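You operate a simulated robot arm through the tools that you are given. There is no shell and no other tool. Be economical: measure what you need, move in short steps, check, and stop when the job is done.

You run a simulated robot arm. Do the job below in one go: nothing can be reset, and whatever is moved stays where it is left.

TASK
Take the thick steel bush labelled "3" from the blue bench top and put it on the small steel disc.

It is judged by the outcome, as a careful person would: the job done as asked, and still so three seconds after it is handed in. It fails if anything else is knocked over, pushed out of place, dropped, spilled or broken.

THE ROBOT
A 6-joint arm with a two-finger parallel gripper, fixed in place. Base frame: the origin is at the foot of the arm, x ahead of it, y to its left, z up; the work surface is at about z = 0. Readings come in cm, degrees, newtons and seconds.
With the tool pointing down near the work surface it reaches from about 14 to 58 cm from the base axis. Its first joint turns from -66.0 to 66.0 degrees. Payload 2.1 kg.
The TCP is the grasp point between the finger pads, 3 cm short of the fingertips. In the tool frame z runs along the fingers and y along their closing line. Largest opening 9.4 cm; finger width 2.8, thickness 1; the body of the gripper, 5 by 9.6 cm, starts 5.5 cm behind the TCP.
Orientation is told as [roll, pitch, yaw] about the base's x, y, z axes, in that order, counted from this pose: with the fingers straight down and closing along the base's y, the tool's x points along the base's -x, its y along +y and its z along -z.

THE INTERFACE
- The arm moves only by the tool send_rows. Its argument "increments" is a list of rows, each a list of 3 entries, a list of its own where there are three numbers: the shift along the tool's x, y, z in cm, then the turn, a rotation vector about the tool's x, y, z in rad, then the finger opening in cm, from 0 to 9.4. In form: [[[dx, dy, dz], [wx, wy, wz], hand], ...]. A call has 1 to 20 rows; each row shifts and turns the commanded pose from where the row before left it, along the tool's axes as they then stand. Rows are played at 5 a second. More than 5 cm and 8.6 degrees between two rows, or a gripper value outside its range, and nothing of the call is played. Where a pose cannot be reached the arm comes as near as it can. A force on the tool above 40 N (or 10 N above the force at the start of the call, whichever is more), or a blocked arm, ends the call early, and 0.2 s more pass. The fingers move at their own pace (about 7.2 cm/s each) and stop on an object; they squeeze with about 33 N. The grip force told is the motor's: it shows also when the fingers shut on nothing. Time passes only in rows, and 0.2 s behind the last, so rows that do not move let the fingers close. The reply holds the time, the measured pose of the TCP, the force on the tool along the base axes, the opening and the grip force, in the units named above and with some noise, and new pictures: "views" is both (left out), scene, wrist or none.
- Cameras (640 x 400 px; columns grow to the right, rows downward): "scene" is fixed at [3.43, -36.35, 47.57]; the picture's right is [0.92, -0.39, 0.00], its down [-0.25, -0.60, -0.76] and it looks along [0.30, 0.70, -0.65] (base axes); focal length 248 px, centre (320, 200). "wrist" rides on the gripper at [7.6, 1.4, -10.2] in the tool frame; the picture's right is [-0.18, 0.98, 0.00], its down [-0.75, -0.14, -0.64] and it looks along [-0.63, -0.12, 0.77] (tool axes); focal length 243 px, centre (320, 200). There is no depth. A picture from a camera that has moved, and an enlarged one, comes with that camera's place and axes in the base frame and with its lens.
- enlarge(camera, box): a new picture of the part [left, top, right, bottom] of that camera's present view, enlarged. No time passes.
- job_done(): hands the job in; it is judged then, once.

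Work in short steps. Places have to be worked out from the pictures, the camera data and where the tool is seen: move nearer, look again, correct. Check each grasp and each placing, and mend what went wrong. You have 90 turns and 170 pictures in all, those below and enlarged ones among them. Open the gripper and draw the arm clear of the work before you hand the job in, unless the task says otherwise; then end with one line.

The tools are called after "Emit:" by a JSON object that holds its "fn" and its "kwargs". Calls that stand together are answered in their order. send_rows: Moves the arm, as the interface text tells. Its arguments: {"type":"object","properties":{"increments":{"type":"array","items":{"type":"array"}},"views":{"type":"string","enum":["both","scene","wrist","none"]}},"required":["increments"]} The other tools are called the same way: enlarge (camera, box) takes an enlarged picture of a part of a camera's view; job_done () hands the job in.

At the start:

```text
time_s: 0.0
tool_pos: [24.78, -15.37, 32.35]
tool_rot: [0.1, 0.0, 0.0]
contact_force: [0.5, -0.4, -0.6]
grip_width: 9.4
finger_force: 0.1
```

scene: 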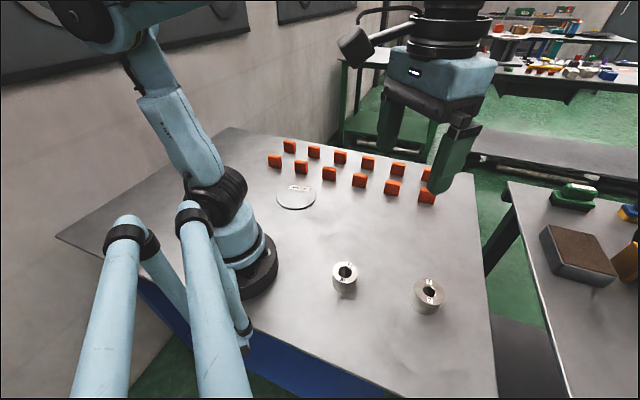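
wrist: 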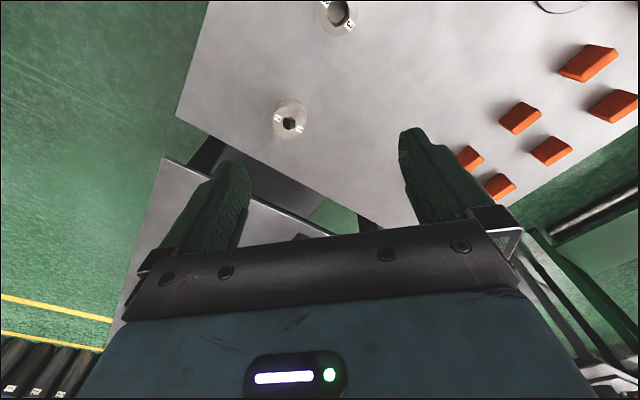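

I see two bushes, a disc and orange blocks. I'll enlarge the bushes and the disc to read the labels.

Emit:
{"fn": "enlarge", "kwargs": {"camera": "scene", "box": [310, 240, 470, 340]}}

Emit:
{"fn": "enlarge", "kwargs": {"camera": "scene", "box": [240, 130, 400, 230]}}

Emit:
{"fn": "enlarge", "kwargs": {"camera": "wrist", "box": [240, 0, 400, 150]}}

```text
4.00 times, centred on (390, 290) of scene
camera zoom: at [3.43, -36.35, 47.57], right [0.92, -0.39, 0.0], down [-0.25, -0.6, -0.76], along [0.3, 0.7, -0.65], focal length 990 px, centre (40, -160)
```

zoom: 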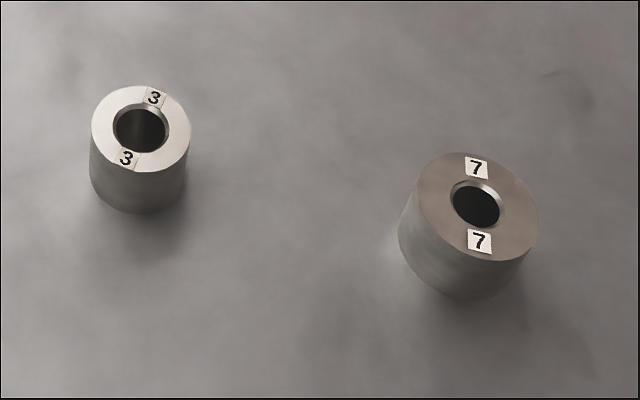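

```text
4.00 times, centred on (320, 180) of scene
camera zoom: at [3.43, -36.35, 47.57], right [0.92, -0.39, 0.0], down [-0.25, -0.6, -0.76], along [0.3, 0.7, -0.65], focal length 990 px, centre (320, 280)
```

zoom: 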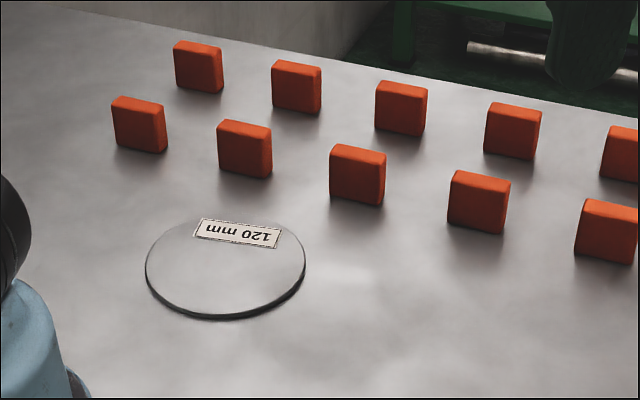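

```text
2.67 times, centred on (320, 75) of wrist
camera zoom: at [17.13, -13.9, 42.51], right [0.18, 0.98, 0.0], down [0.75, -0.14, 0.64], along [0.63, -0.12, -0.77], focal length 647 px, centre (320, 533)
```

zoom: 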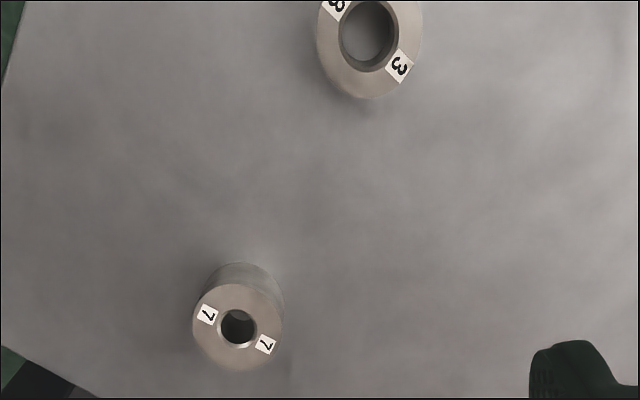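

The target is bush 3, at about (19.5, -12.1) with a height of about 4 cm. The disc's centre is at about (19, 18). I'll move above the bush to z≈14 with the fingers open, then look again.

Emit:
{"fn": "send_rows", "kwargs": {"increments": [[[1.5, 0.8, 3], [0, 0, 0], 9.4], [[1.5, 0.8, 3], [0, 0, 0], 9.4], [[1.3, 0.8, 3], [0, 0, 0], 9.4], [[1.0, 0.8, 3], [0, 0, 0], 9.4], [[0, 0, 3], [0, 0, 0], 9.4], [[0, 0, 3], [0, 0, 0], 9.4], [[0, 0, 0], [0, 0, 0], 9.4], [[0, 0, 0], [0, 0, 0], 9.4]]}}

```text
time_s: 1.8
tool_pos: [19.58, -12.34, 14.49]
tool_rot: [-0.1, 0.1, -0.1]
contact_force: [-0.7, -0.1, -0.6]
grip_width: 9.42
finger_force: 0.1
camera wrist: at [11.93, -10.82, 24.69], right [0.18, 0.98, 0.0], down [0.75, -0.14, 0.64], along [0.63, -0.12, -0.77], focal length 243 px, centre (320, 200)
```

scene: 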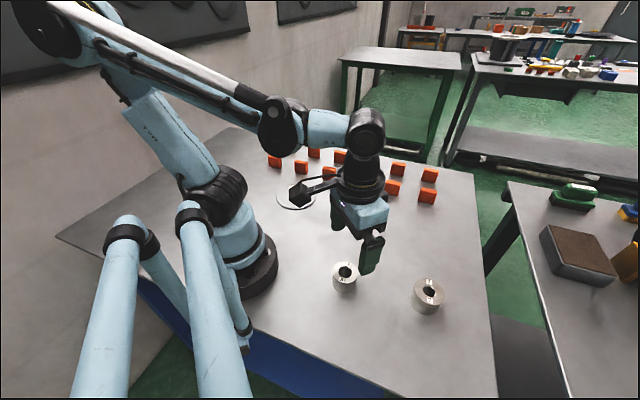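
wrist: 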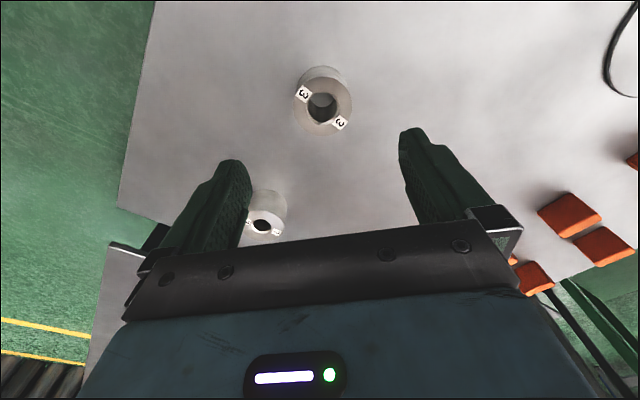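

The wrist camera puts the bush at about (19.1, -11.95) and the scene camera at (19.5, -12.1). I'll shift slightly and go down to z≈7.5, where the tips are just above the bush top, and check.

Emit:
{"fn": "send_rows", "kwargs": {"increments": [[[0.15, 0.15, 2], [0, 0, 0], 9.4], [[0.15, 0.15, 2], [0, 0, 0], 9.4], [[0, 0, 2], [0, 0, 0], 9.4], [[0, 0, 0.8], [0, 0, 0], 9.4], [[0, 0, 0], [0, 0, 0], 9.4]]}}

Emit:
{"fn": "enlarge", "kwargs": {"camera": "scene", "box": [300, 220, 400, 300]}}

```text
time_s: 3.0
tool_pos: [18.94, -11.92, 7.51]
tool_rot: [0.0, 0.0, 0.0]
contact_force: [-0.6, 0.0, -0.5]
grip_width: 9.39
finger_force: 0.0
camera wrist: at [11.43, -10.33, 17.73], right [0.18, 0.98, 0.0], down [0.75, -0.14, 0.64], along [0.63, -0.12, -0.77], focal length 243 px, centre (320, 200)
```

scene: 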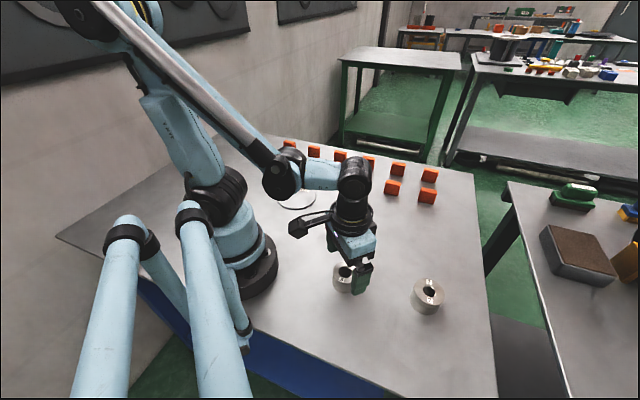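
wrist: 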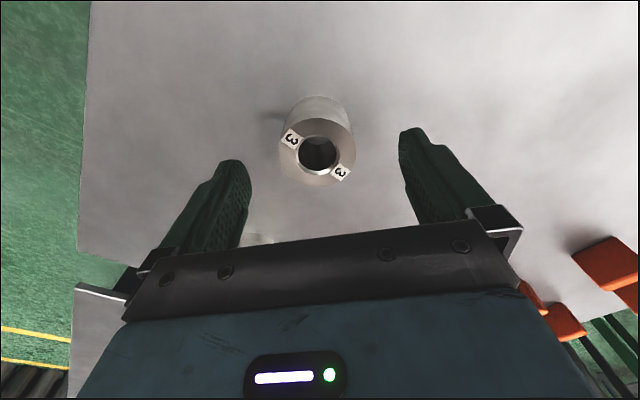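

```text
5.00 times, centred on (350, 260) of scene
camera zoom: at [3.43, -36.35, 47.57], right [0.92, -0.39, 0.0], down [-0.25, -0.6, -0.76], along [0.3, 0.7, -0.65], focal length 1238 px, centre (170, -100)
```

zoom: 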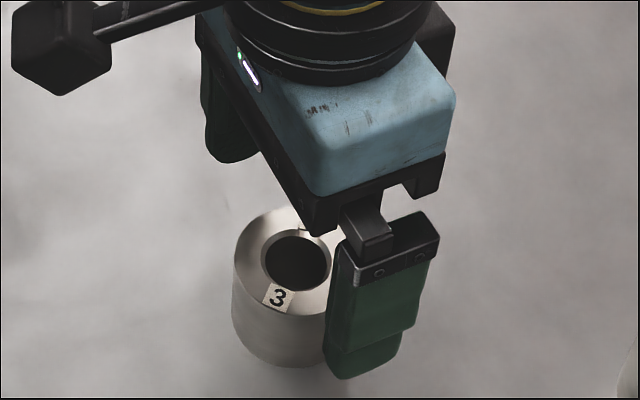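

The wrist view puts the bush at (18.8, -11.9), and the gripper is centred on it. I'll go down to z≈3.4 so the tips are about 0.4 cm above the table.

Emit:
{"fn": "send_rows", "kwargs": {"increments": [[[0.1, 0, 1.5], [0, 0, 0], 9.4], [[0, 0, 1.5], [0, 0, 0], 9.4], [[0, 0, 1.0], [0, 0, 0], 9.4], [[0, 0, 0], [0, 0, 0], 9.4]]}}

Emit:
{"fn": "enlarge", "kwargs": {"camera": "scene", "box": [300, 220, 400, 300]}}

```text
time_s: 4.0
tool_pos: [18.9, -11.77, 3.47]
tool_rot: [0.1, -0.1, 0.0]
contact_force: [0.0, 0.0, -0.4]
grip_width: 9.39
finger_force: 0.0
camera wrist: at [11.3, -10.33, 13.74], right [0.18, 0.98, 0.0], down [0.75, -0.14, 0.64], along [0.63, -0.12, -0.77], focal length 243 px, centre (320, 200)
```

scene: 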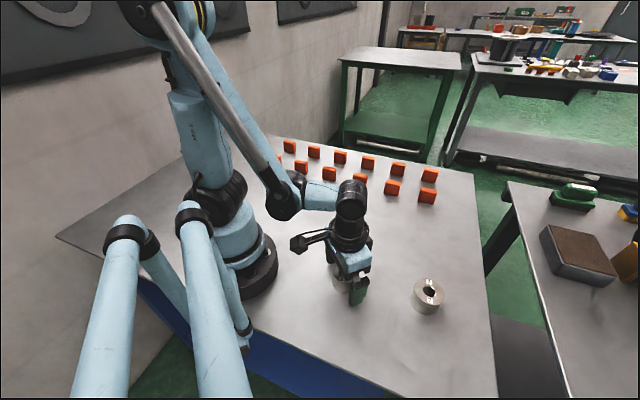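
wrist: 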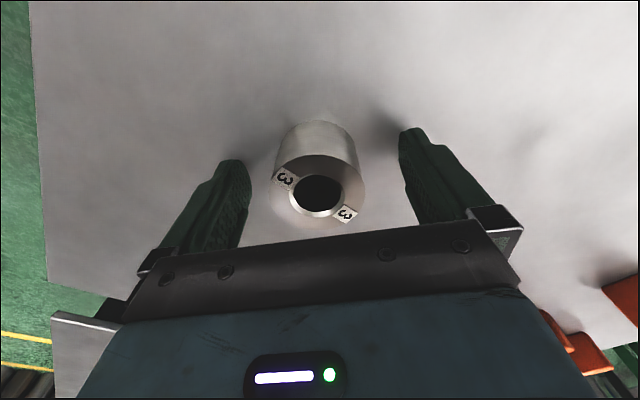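

```text
5.00 times, centred on (350, 260) of scene
camera zoom: at [3.43, -36.35, 47.57], right [0.92, -0.39, 0.0], down [-0.25, -0.6, -0.76], along [0.3, 0.7, -0.65], focal length 1238 px, centre (170, -100)
```

zoom: 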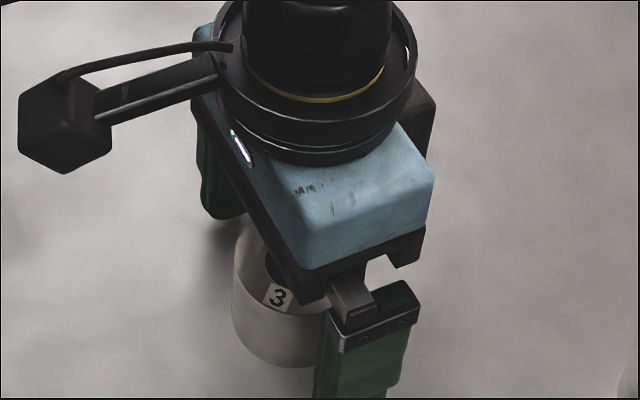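

From the bush's near and far edges its centre is at x≈19.0, with a diameter of about 4.7 and a height of about 4.0. That lines up with the TCP, so I'll close the fingers here.

Emit:
{"fn": "send_rows", "kwargs": {"increments": [[[0, 0, 0], [0, 0, 0], 6], [[0, 0, 0], [0, 0, 0], 4], [[0, 0, 0], [0, 0, 0], 4], [[0, 0, 0], [0, 0, 0], 4]], "views": "wrist"}}

```text
time_s: 5.0
tool_pos: [18.96, -11.75, 3.51]
tool_rot: [0.0, 0.0, 0.0]
contact_force: [-0.4, 0.9, 0.3]
grip_width: 5.03
finger_force: 33.5
camera wrist: at [11.31, -10.33, 13.75], right [0.18, 0.98, 0.0], down [0.75, -0.14, 0.64], along [0.63, -0.12, -0.77], focal length 243 px, centre (320, 200)
```

wrist: 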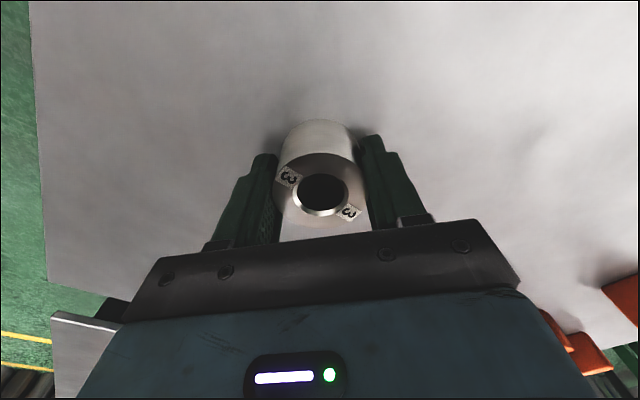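

The bush is gripped at a width of 5.03. I'll lift it and check that it holds.

Emit:
{"fn": "send_rows", "kwargs": {"increments": [[[0, 0, -1], [0, 0, 0], 4], [[0, 0, -2], [0, 0, 0], 4], [[0, 0, -3], [0, 0, 0], 4], [[0, 0, -3], [0, 0, 0], 4], [[0, 0, 0], [0, 0, 0], 4]]}}

```text
time_s: 6.2
tool_pos: [19.03, -11.88, 12.46]
tool_rot: [0.1, 0.0, -0.1]
contact_force: [-0.3, -0.6, -2.8]
grip_width: 5.01
finger_force: 32.9
camera wrist: at [11.42, -10.41, 22.67], right [0.18, 0.98, 0.0], down [0.75, -0.14, 0.64], along [0.63, -0.12, -0.77], focal length 243 px, centre (320, 200)
```

scene: 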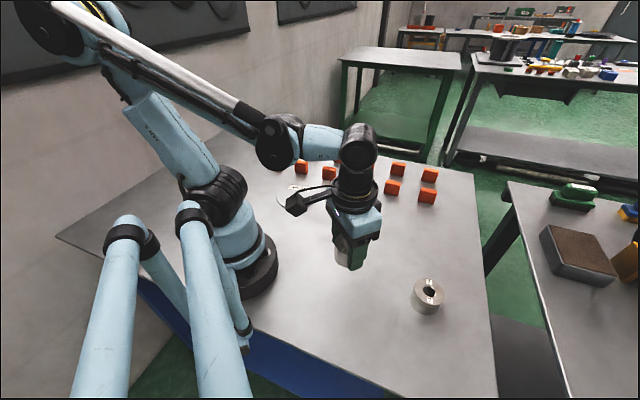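
wrist: 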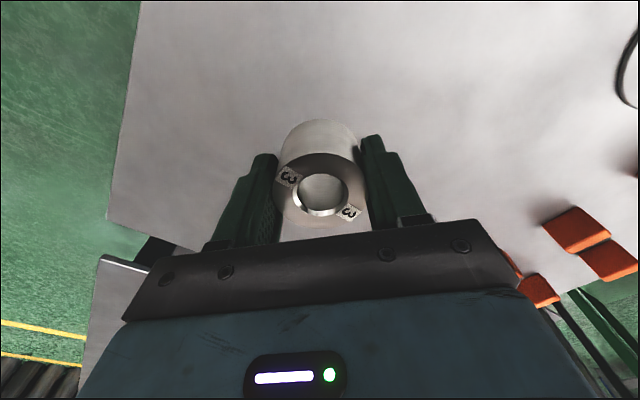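

It is held firmly. I'll carry it along y to about y=13 at this height and look at the disc.

Emit:
{"fn": "send_rows", "kwargs": {"increments": [[[0, 1.5, 0], [0, 0, 0], 4], [[0, 2.5, 0], [0, 0, 0], 4], [[0, 2.5, 0], [0, 0, 0], 4], [[0, 2.5, 0], [0, 0, 0], 4], [[0, 2.5, 0], [0, 0, 0], 4], [[0, 2.5, 0], [0, 0, 0], 4], [[0, 2.5, 0], [0, 0, 0], 4], [[0, 2.5, 0], [0, 0, 0], 4], [[0, 2.5, 0], [0, 0, 0], 4], [[0, 2, 0], [0, 0, 0], 4], [[0, 1, 0], [0, 0, 0], 4], [[0, 0, 0], [0, 0, 0], 4]]}}

Emit:
{"fn": "enlarge", "kwargs": {"camera": "scene", "box": [240, 130, 400, 230]}}

```text
time_s: 8.8
tool_pos: [19.12, 12.67, 12.45]
tool_rot: [0.0, 0.0, 0.0]
contact_force: [0.9, -0.7, -3.1]
grip_width: 5.01
finger_force: 33.0
camera wrist: at [11.43, 14.13, 22.69], right [0.18, 0.98, 0.0], down [0.75, -0.14, 0.64], along [0.63, -0.12, -0.77], focal length 243 px, centre (320, 200)
```

scene: 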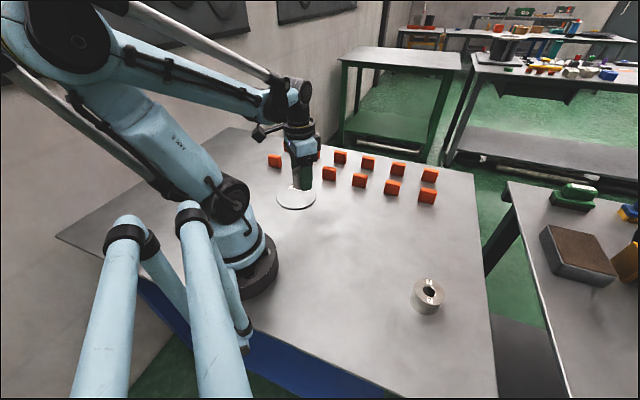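
wrist: 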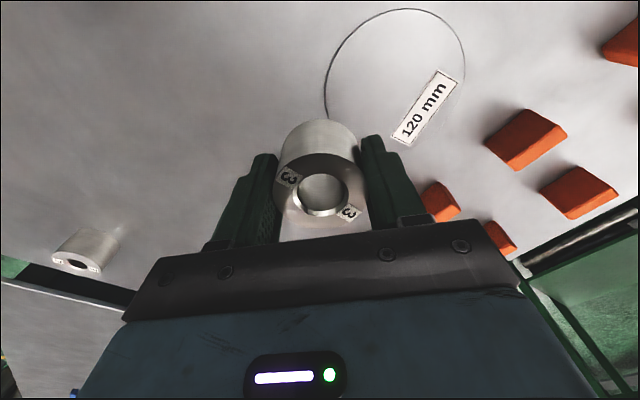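

```text
4.00 times, centred on (320, 180) of scene
camera zoom: at [3.43, -36.35, 47.57], right [0.92, -0.39, 0.0], down [-0.25, -0.6, -0.76], along [0.3, 0.7, -0.65], focal length 990 px, centre (320, 280)
```

zoom: 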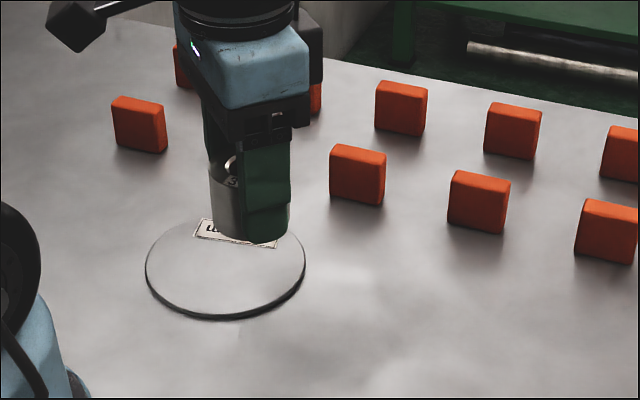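

The two views together put the disc centre at about (19.2, 19.0). I'll move over it and go down to z≈7.5.

Emit:
{"fn": "send_rows", "kwargs": {"increments": [[[0, 2, 0], [0, 0, 0], 4], [[0, 2, 0], [0, 0, 0], 4], [[0, 2, 1], [0, 0, 0], 4], [[0, 0.3, 2], [0, 0, 0], 4], [[0, 0, 2], [0, 0, 0], 4], [[0, 0, 0], [0, 0, 0], 4]]}}

Emit:
{"fn": "enlarge", "kwargs": {"camera": "scene", "box": [240, 130, 400, 230]}}

```text
time_s: 10.2
tool_pos: [19.08, 18.86, 7.5]
tool_rot: [0.1, 0.1, 0.0]
contact_force: [0.1, 0.5, -3.2]
grip_width: 5.02
finger_force: 33.2
camera wrist: at [11.45, 20.28, 17.7], right [0.18, 0.98, 0.0], down [0.75, -0.14, 0.64], along [0.63, -0.12, -0.77], focal length 243 px, centre (320, 200)
```

scene: 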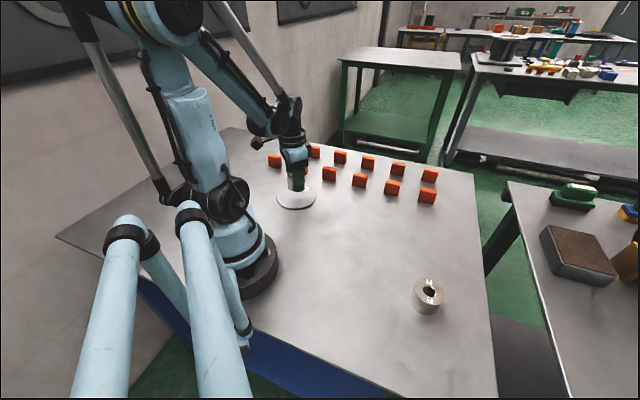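
wrist: 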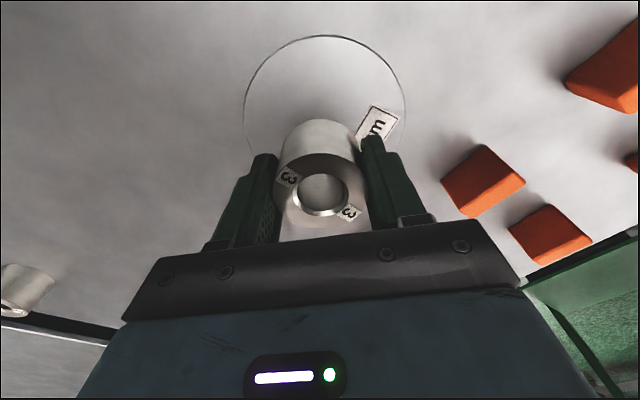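

```text
4.00 times, centred on (320, 180) of scene
camera zoom: at [3.43, -36.35, 47.57], right [0.92, -0.39, 0.0], down [-0.25, -0.6, -0.76], along [0.3, 0.7, -0.65], focal length 990 px, centre (320, 280)
```

zoom: 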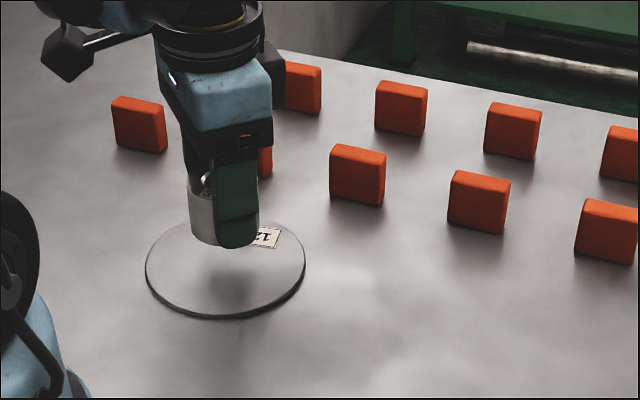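

The disc centre is at about (19.2, 19.3), so I'll shift 0.3 in y. Then I'll lower until just above the disc.

Emit:
{"fn": "send_rows", "kwargs": {"increments": [[[0, 0.3, 1], [0, 0, 0], 4], [[0, 0, 1], [0, 0, 0], 4], [[0, 0, 0.6], [0, 0, 0], 4], [[0, 0, 0.3], [0, 0, 0], 4], [[0, 0, 0], [0, 0, 0], 4]]}}

Emit:
{"fn": "enlarge", "kwargs": {"camera": "scene", "box": [264, 155, 344, 215]}}

```text
time_s: 11.4
tool_pos: [19.18, 19.25, 4.51]
tool_rot: [0.0, 0.0, -0.1]
contact_force: [0.2, -0.3, -2.5]
grip_width: 4.99
finger_force: 32.6
camera wrist: at [11.52, 20.75, 14.77], right [0.18, 0.98, 0.0], down [0.75, -0.14, 0.64], along [0.63, -0.12, -0.77], focal length 243 px, centre (320, 200)
```

scene: 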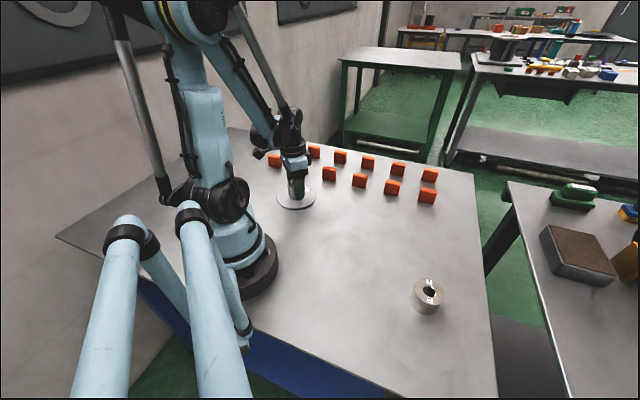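
wrist: 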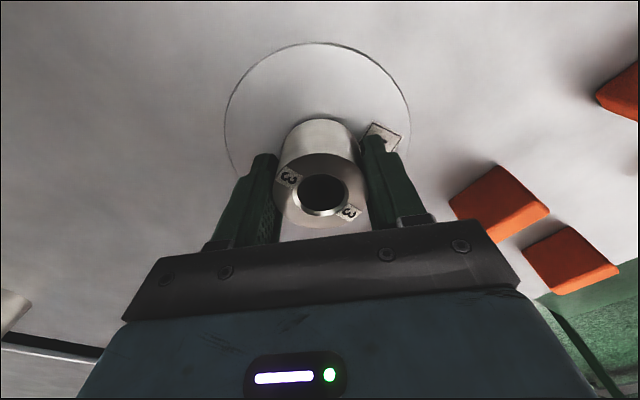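

```text
6.67 times, centred on (304, 185) of scene
camera zoom: at [3.43, -36.35, 47.57], right [0.92, -0.39, 0.0], down [-0.25, -0.6, -0.76], along [0.3, 0.7, -0.65], focal length 1650 px, centre (427, 300)
```

zoom: 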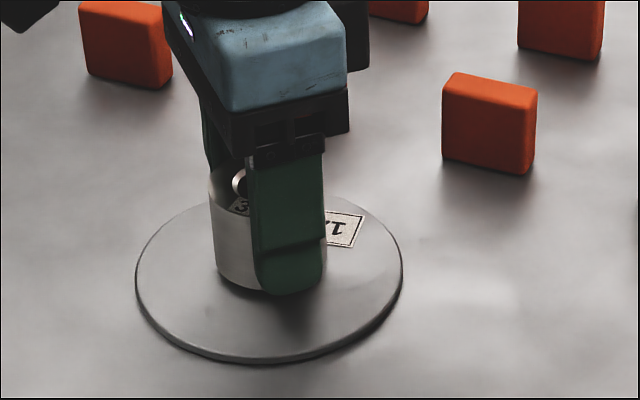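

It is well centred. I'll lower in 0.1 cm steps and watch the force.

Emit:
{"fn": "send_rows", "kwargs": {"increments": [[[0, 0, 0.1], [0, 0, 0], 4], [[0, 0, 0.1], [0, 0, 0], 4], [[0, 0, 0.1], [0, 0, 0], 4], [[0, 0, 0.1], [0, 0, 0], 4], [[0, 0, 0], [0, 0, 0], 4]], "views": "none"}}

Emit:
{"fn": "enlarge", "kwargs": {"camera": "scene", "box": [264, 155, 344, 215]}}

```text
time_s: 12.6
tool_pos: [19.17, 19.19, 4.09]
tool_rot: [0.0, 0.0, 0.0]
contact_force: [0.1, 0.1, -3.6]
grip_width: 5.03
finger_force: 33.2
```

```text
6.67 times, centred on (304, 185) of scene
camera zoom: at [3.43, -36.35, 47.57], right [0.92, -0.39, 0.0], down [-0.25, -0.6, -0.76], along [0.3, 0.7, -0.65], focal length 1650 px, centre (427, 300)
```

zoom: 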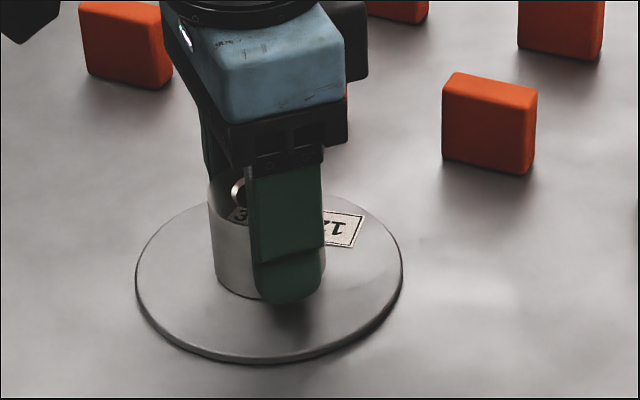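

There is no contact yet, so I'll keep lowering in 0.1 cm steps.

Emit:
{"fn": "send_rows", "kwargs": {"increments": [[[0, 0, 0.1], [0, 0, 0], 4], [[0, 0, 0.05], [0, 0, 0], 4], [[0, 0, 0], [0, 0, 0], 4]], "views": "none"}}

```text
time_s: 13.4
tool_pos: [19.16, 19.13, 4.02]
tool_rot: [-0.1, -0.1, -0.1]
contact_force: [-3.6, -3.9, 16.1]
grip_width: 5.02
finger_force: 32.6
```

The force has jumped to +16 N upward, so the bush is resting on the disc. I'll ease up slightly and open the fingers to about 7.

Emit:
{"fn": "send_rows", "kwargs": {"increments": [[[0, 0, -0.05], [0, 0, 0], 4], [[0, 0, 0], [0, 0, 0], 5.4], [[0, 0, 0], [0, 0, 0], 7], [[0, 0, 0], [0, 0, 0], 7], [[0, 0, 0], [0, 0, 0], 7]]}}

Emit:
{"fn": "enlarge", "kwargs": {"camera": "scene", "box": [264, 155, 344, 215]}}

```text
time_s: 14.6
tool_pos: [19.1, 19.2, 4.15]
tool_rot: [0.0, 0.0, 0.0]
contact_force: [0.2, -0.5, 0.0]
grip_width: 7.02
finger_force: 0.1
camera wrist: at [11.45, 20.68, 14.3], right [0.18, 0.98, 0.0], down [0.75, -0.14, 0.64], along [0.63, -0.12, -0.77], focal length 243 px, centre (320, 200)
```

scene: 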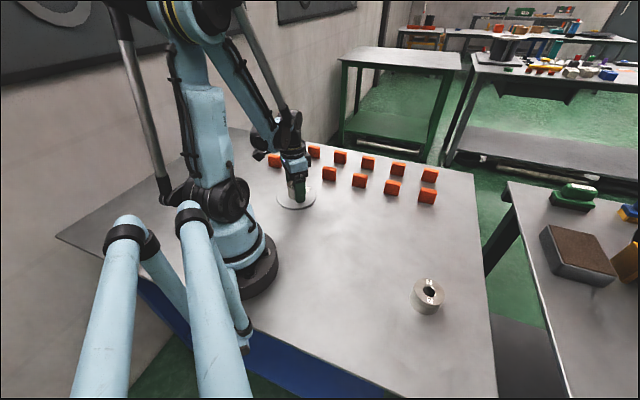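
wrist: 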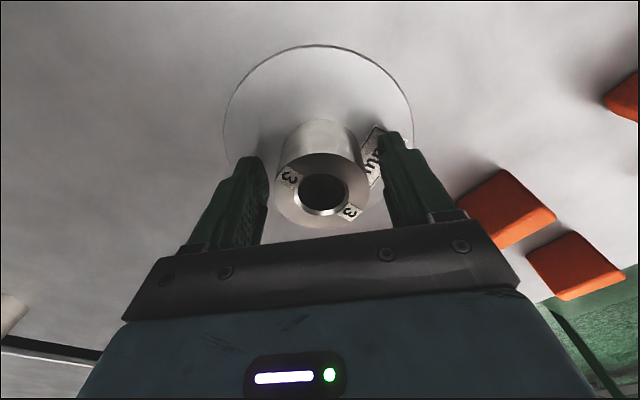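

```text
6.67 times, centred on (304, 185) of scene
camera zoom: at [3.43, -36.35, 47.57], right [0.92, -0.39, 0.0], down [-0.25, -0.6, -0.76], along [0.3, 0.7, -0.65], focal length 1650 px, centre (427, 300)
```

zoom: 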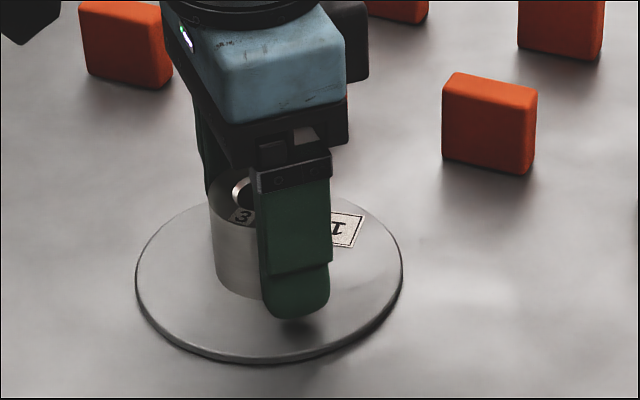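

The bush is released and stands on the disc. I'll rise straight up and back off.

Emit:
{"fn": "send_rows", "kwargs": {"increments": [[[0, 0, -1], [0, 0, 0], 7], [[0, 0, -2], [0, 0, 0], 7], [[0, 0, -3], [0, 0, 0], 7], [[0, 0, -3], [0, 0, 0], 9.4], [[0, 0, -3], [0, 0, 0], 9.4], [[0, -2.5, -2], [0, 0, 0], 9.4], [[0, -3, 0], [0, 0, 0], 9.4], [[0, -3, 0], [0, 0, 0], 9.4], [[0, -3, 0], [0, 0, 0], 9.4], [[0, -3, 0], [0, 0, 0], 9.4], [[0, -3, 0], [0, 0, 0], 9.4], [[0, 0, 0], [0, 0, 0], 9.4]]}}

Emit:
{"fn": "enlarge", "kwargs": {"camera": "scene", "box": [240, 130, 400, 230]}}

```text
time_s: 17.2
tool_pos: [19.05, 1.51, 17.75]
tool_rot: [0.0, 0.0, 0.0]
contact_force: [-0.5, -0.5, -0.2]
grip_width: 9.38
finger_force: 0.0
camera wrist: at [11.39, 3.04, 28.11], right [0.18, 0.98, 0.0], down [0.75, -0.14, 0.64], along [0.63, -0.12, -0.77], focal length 243 px, centre (320, 200)
```

scene: 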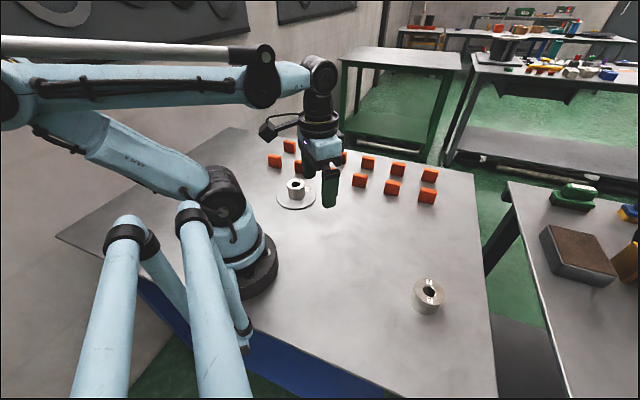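
wrist: 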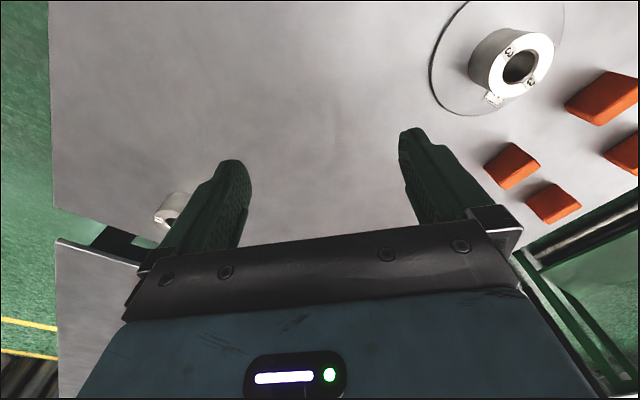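

```text
4.00 times, centred on (320, 180) of scene
camera zoom: at [3.43, -36.35, 47.57], right [0.92, -0.39, 0.0], down [-0.25, -0.6, -0.76], along [0.3, 0.7, -0.65], focal length 990 px, centre (320, 280)
```

zoom: 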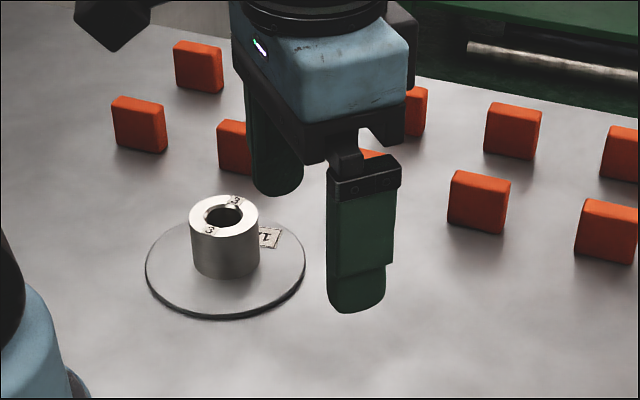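

Bush 3 stands upright in the middle of the disc, the other objects look untouched, and the arm is clear, so I'm handing in.

Emit:
{"fn": "job_done", "kwargs": {}}

```text
The job is handed in.
```

Bush "3" is standing upright near the centre of the small steel disc, with the gripper open and clear and nothing else disturbed as far as the pictures show.
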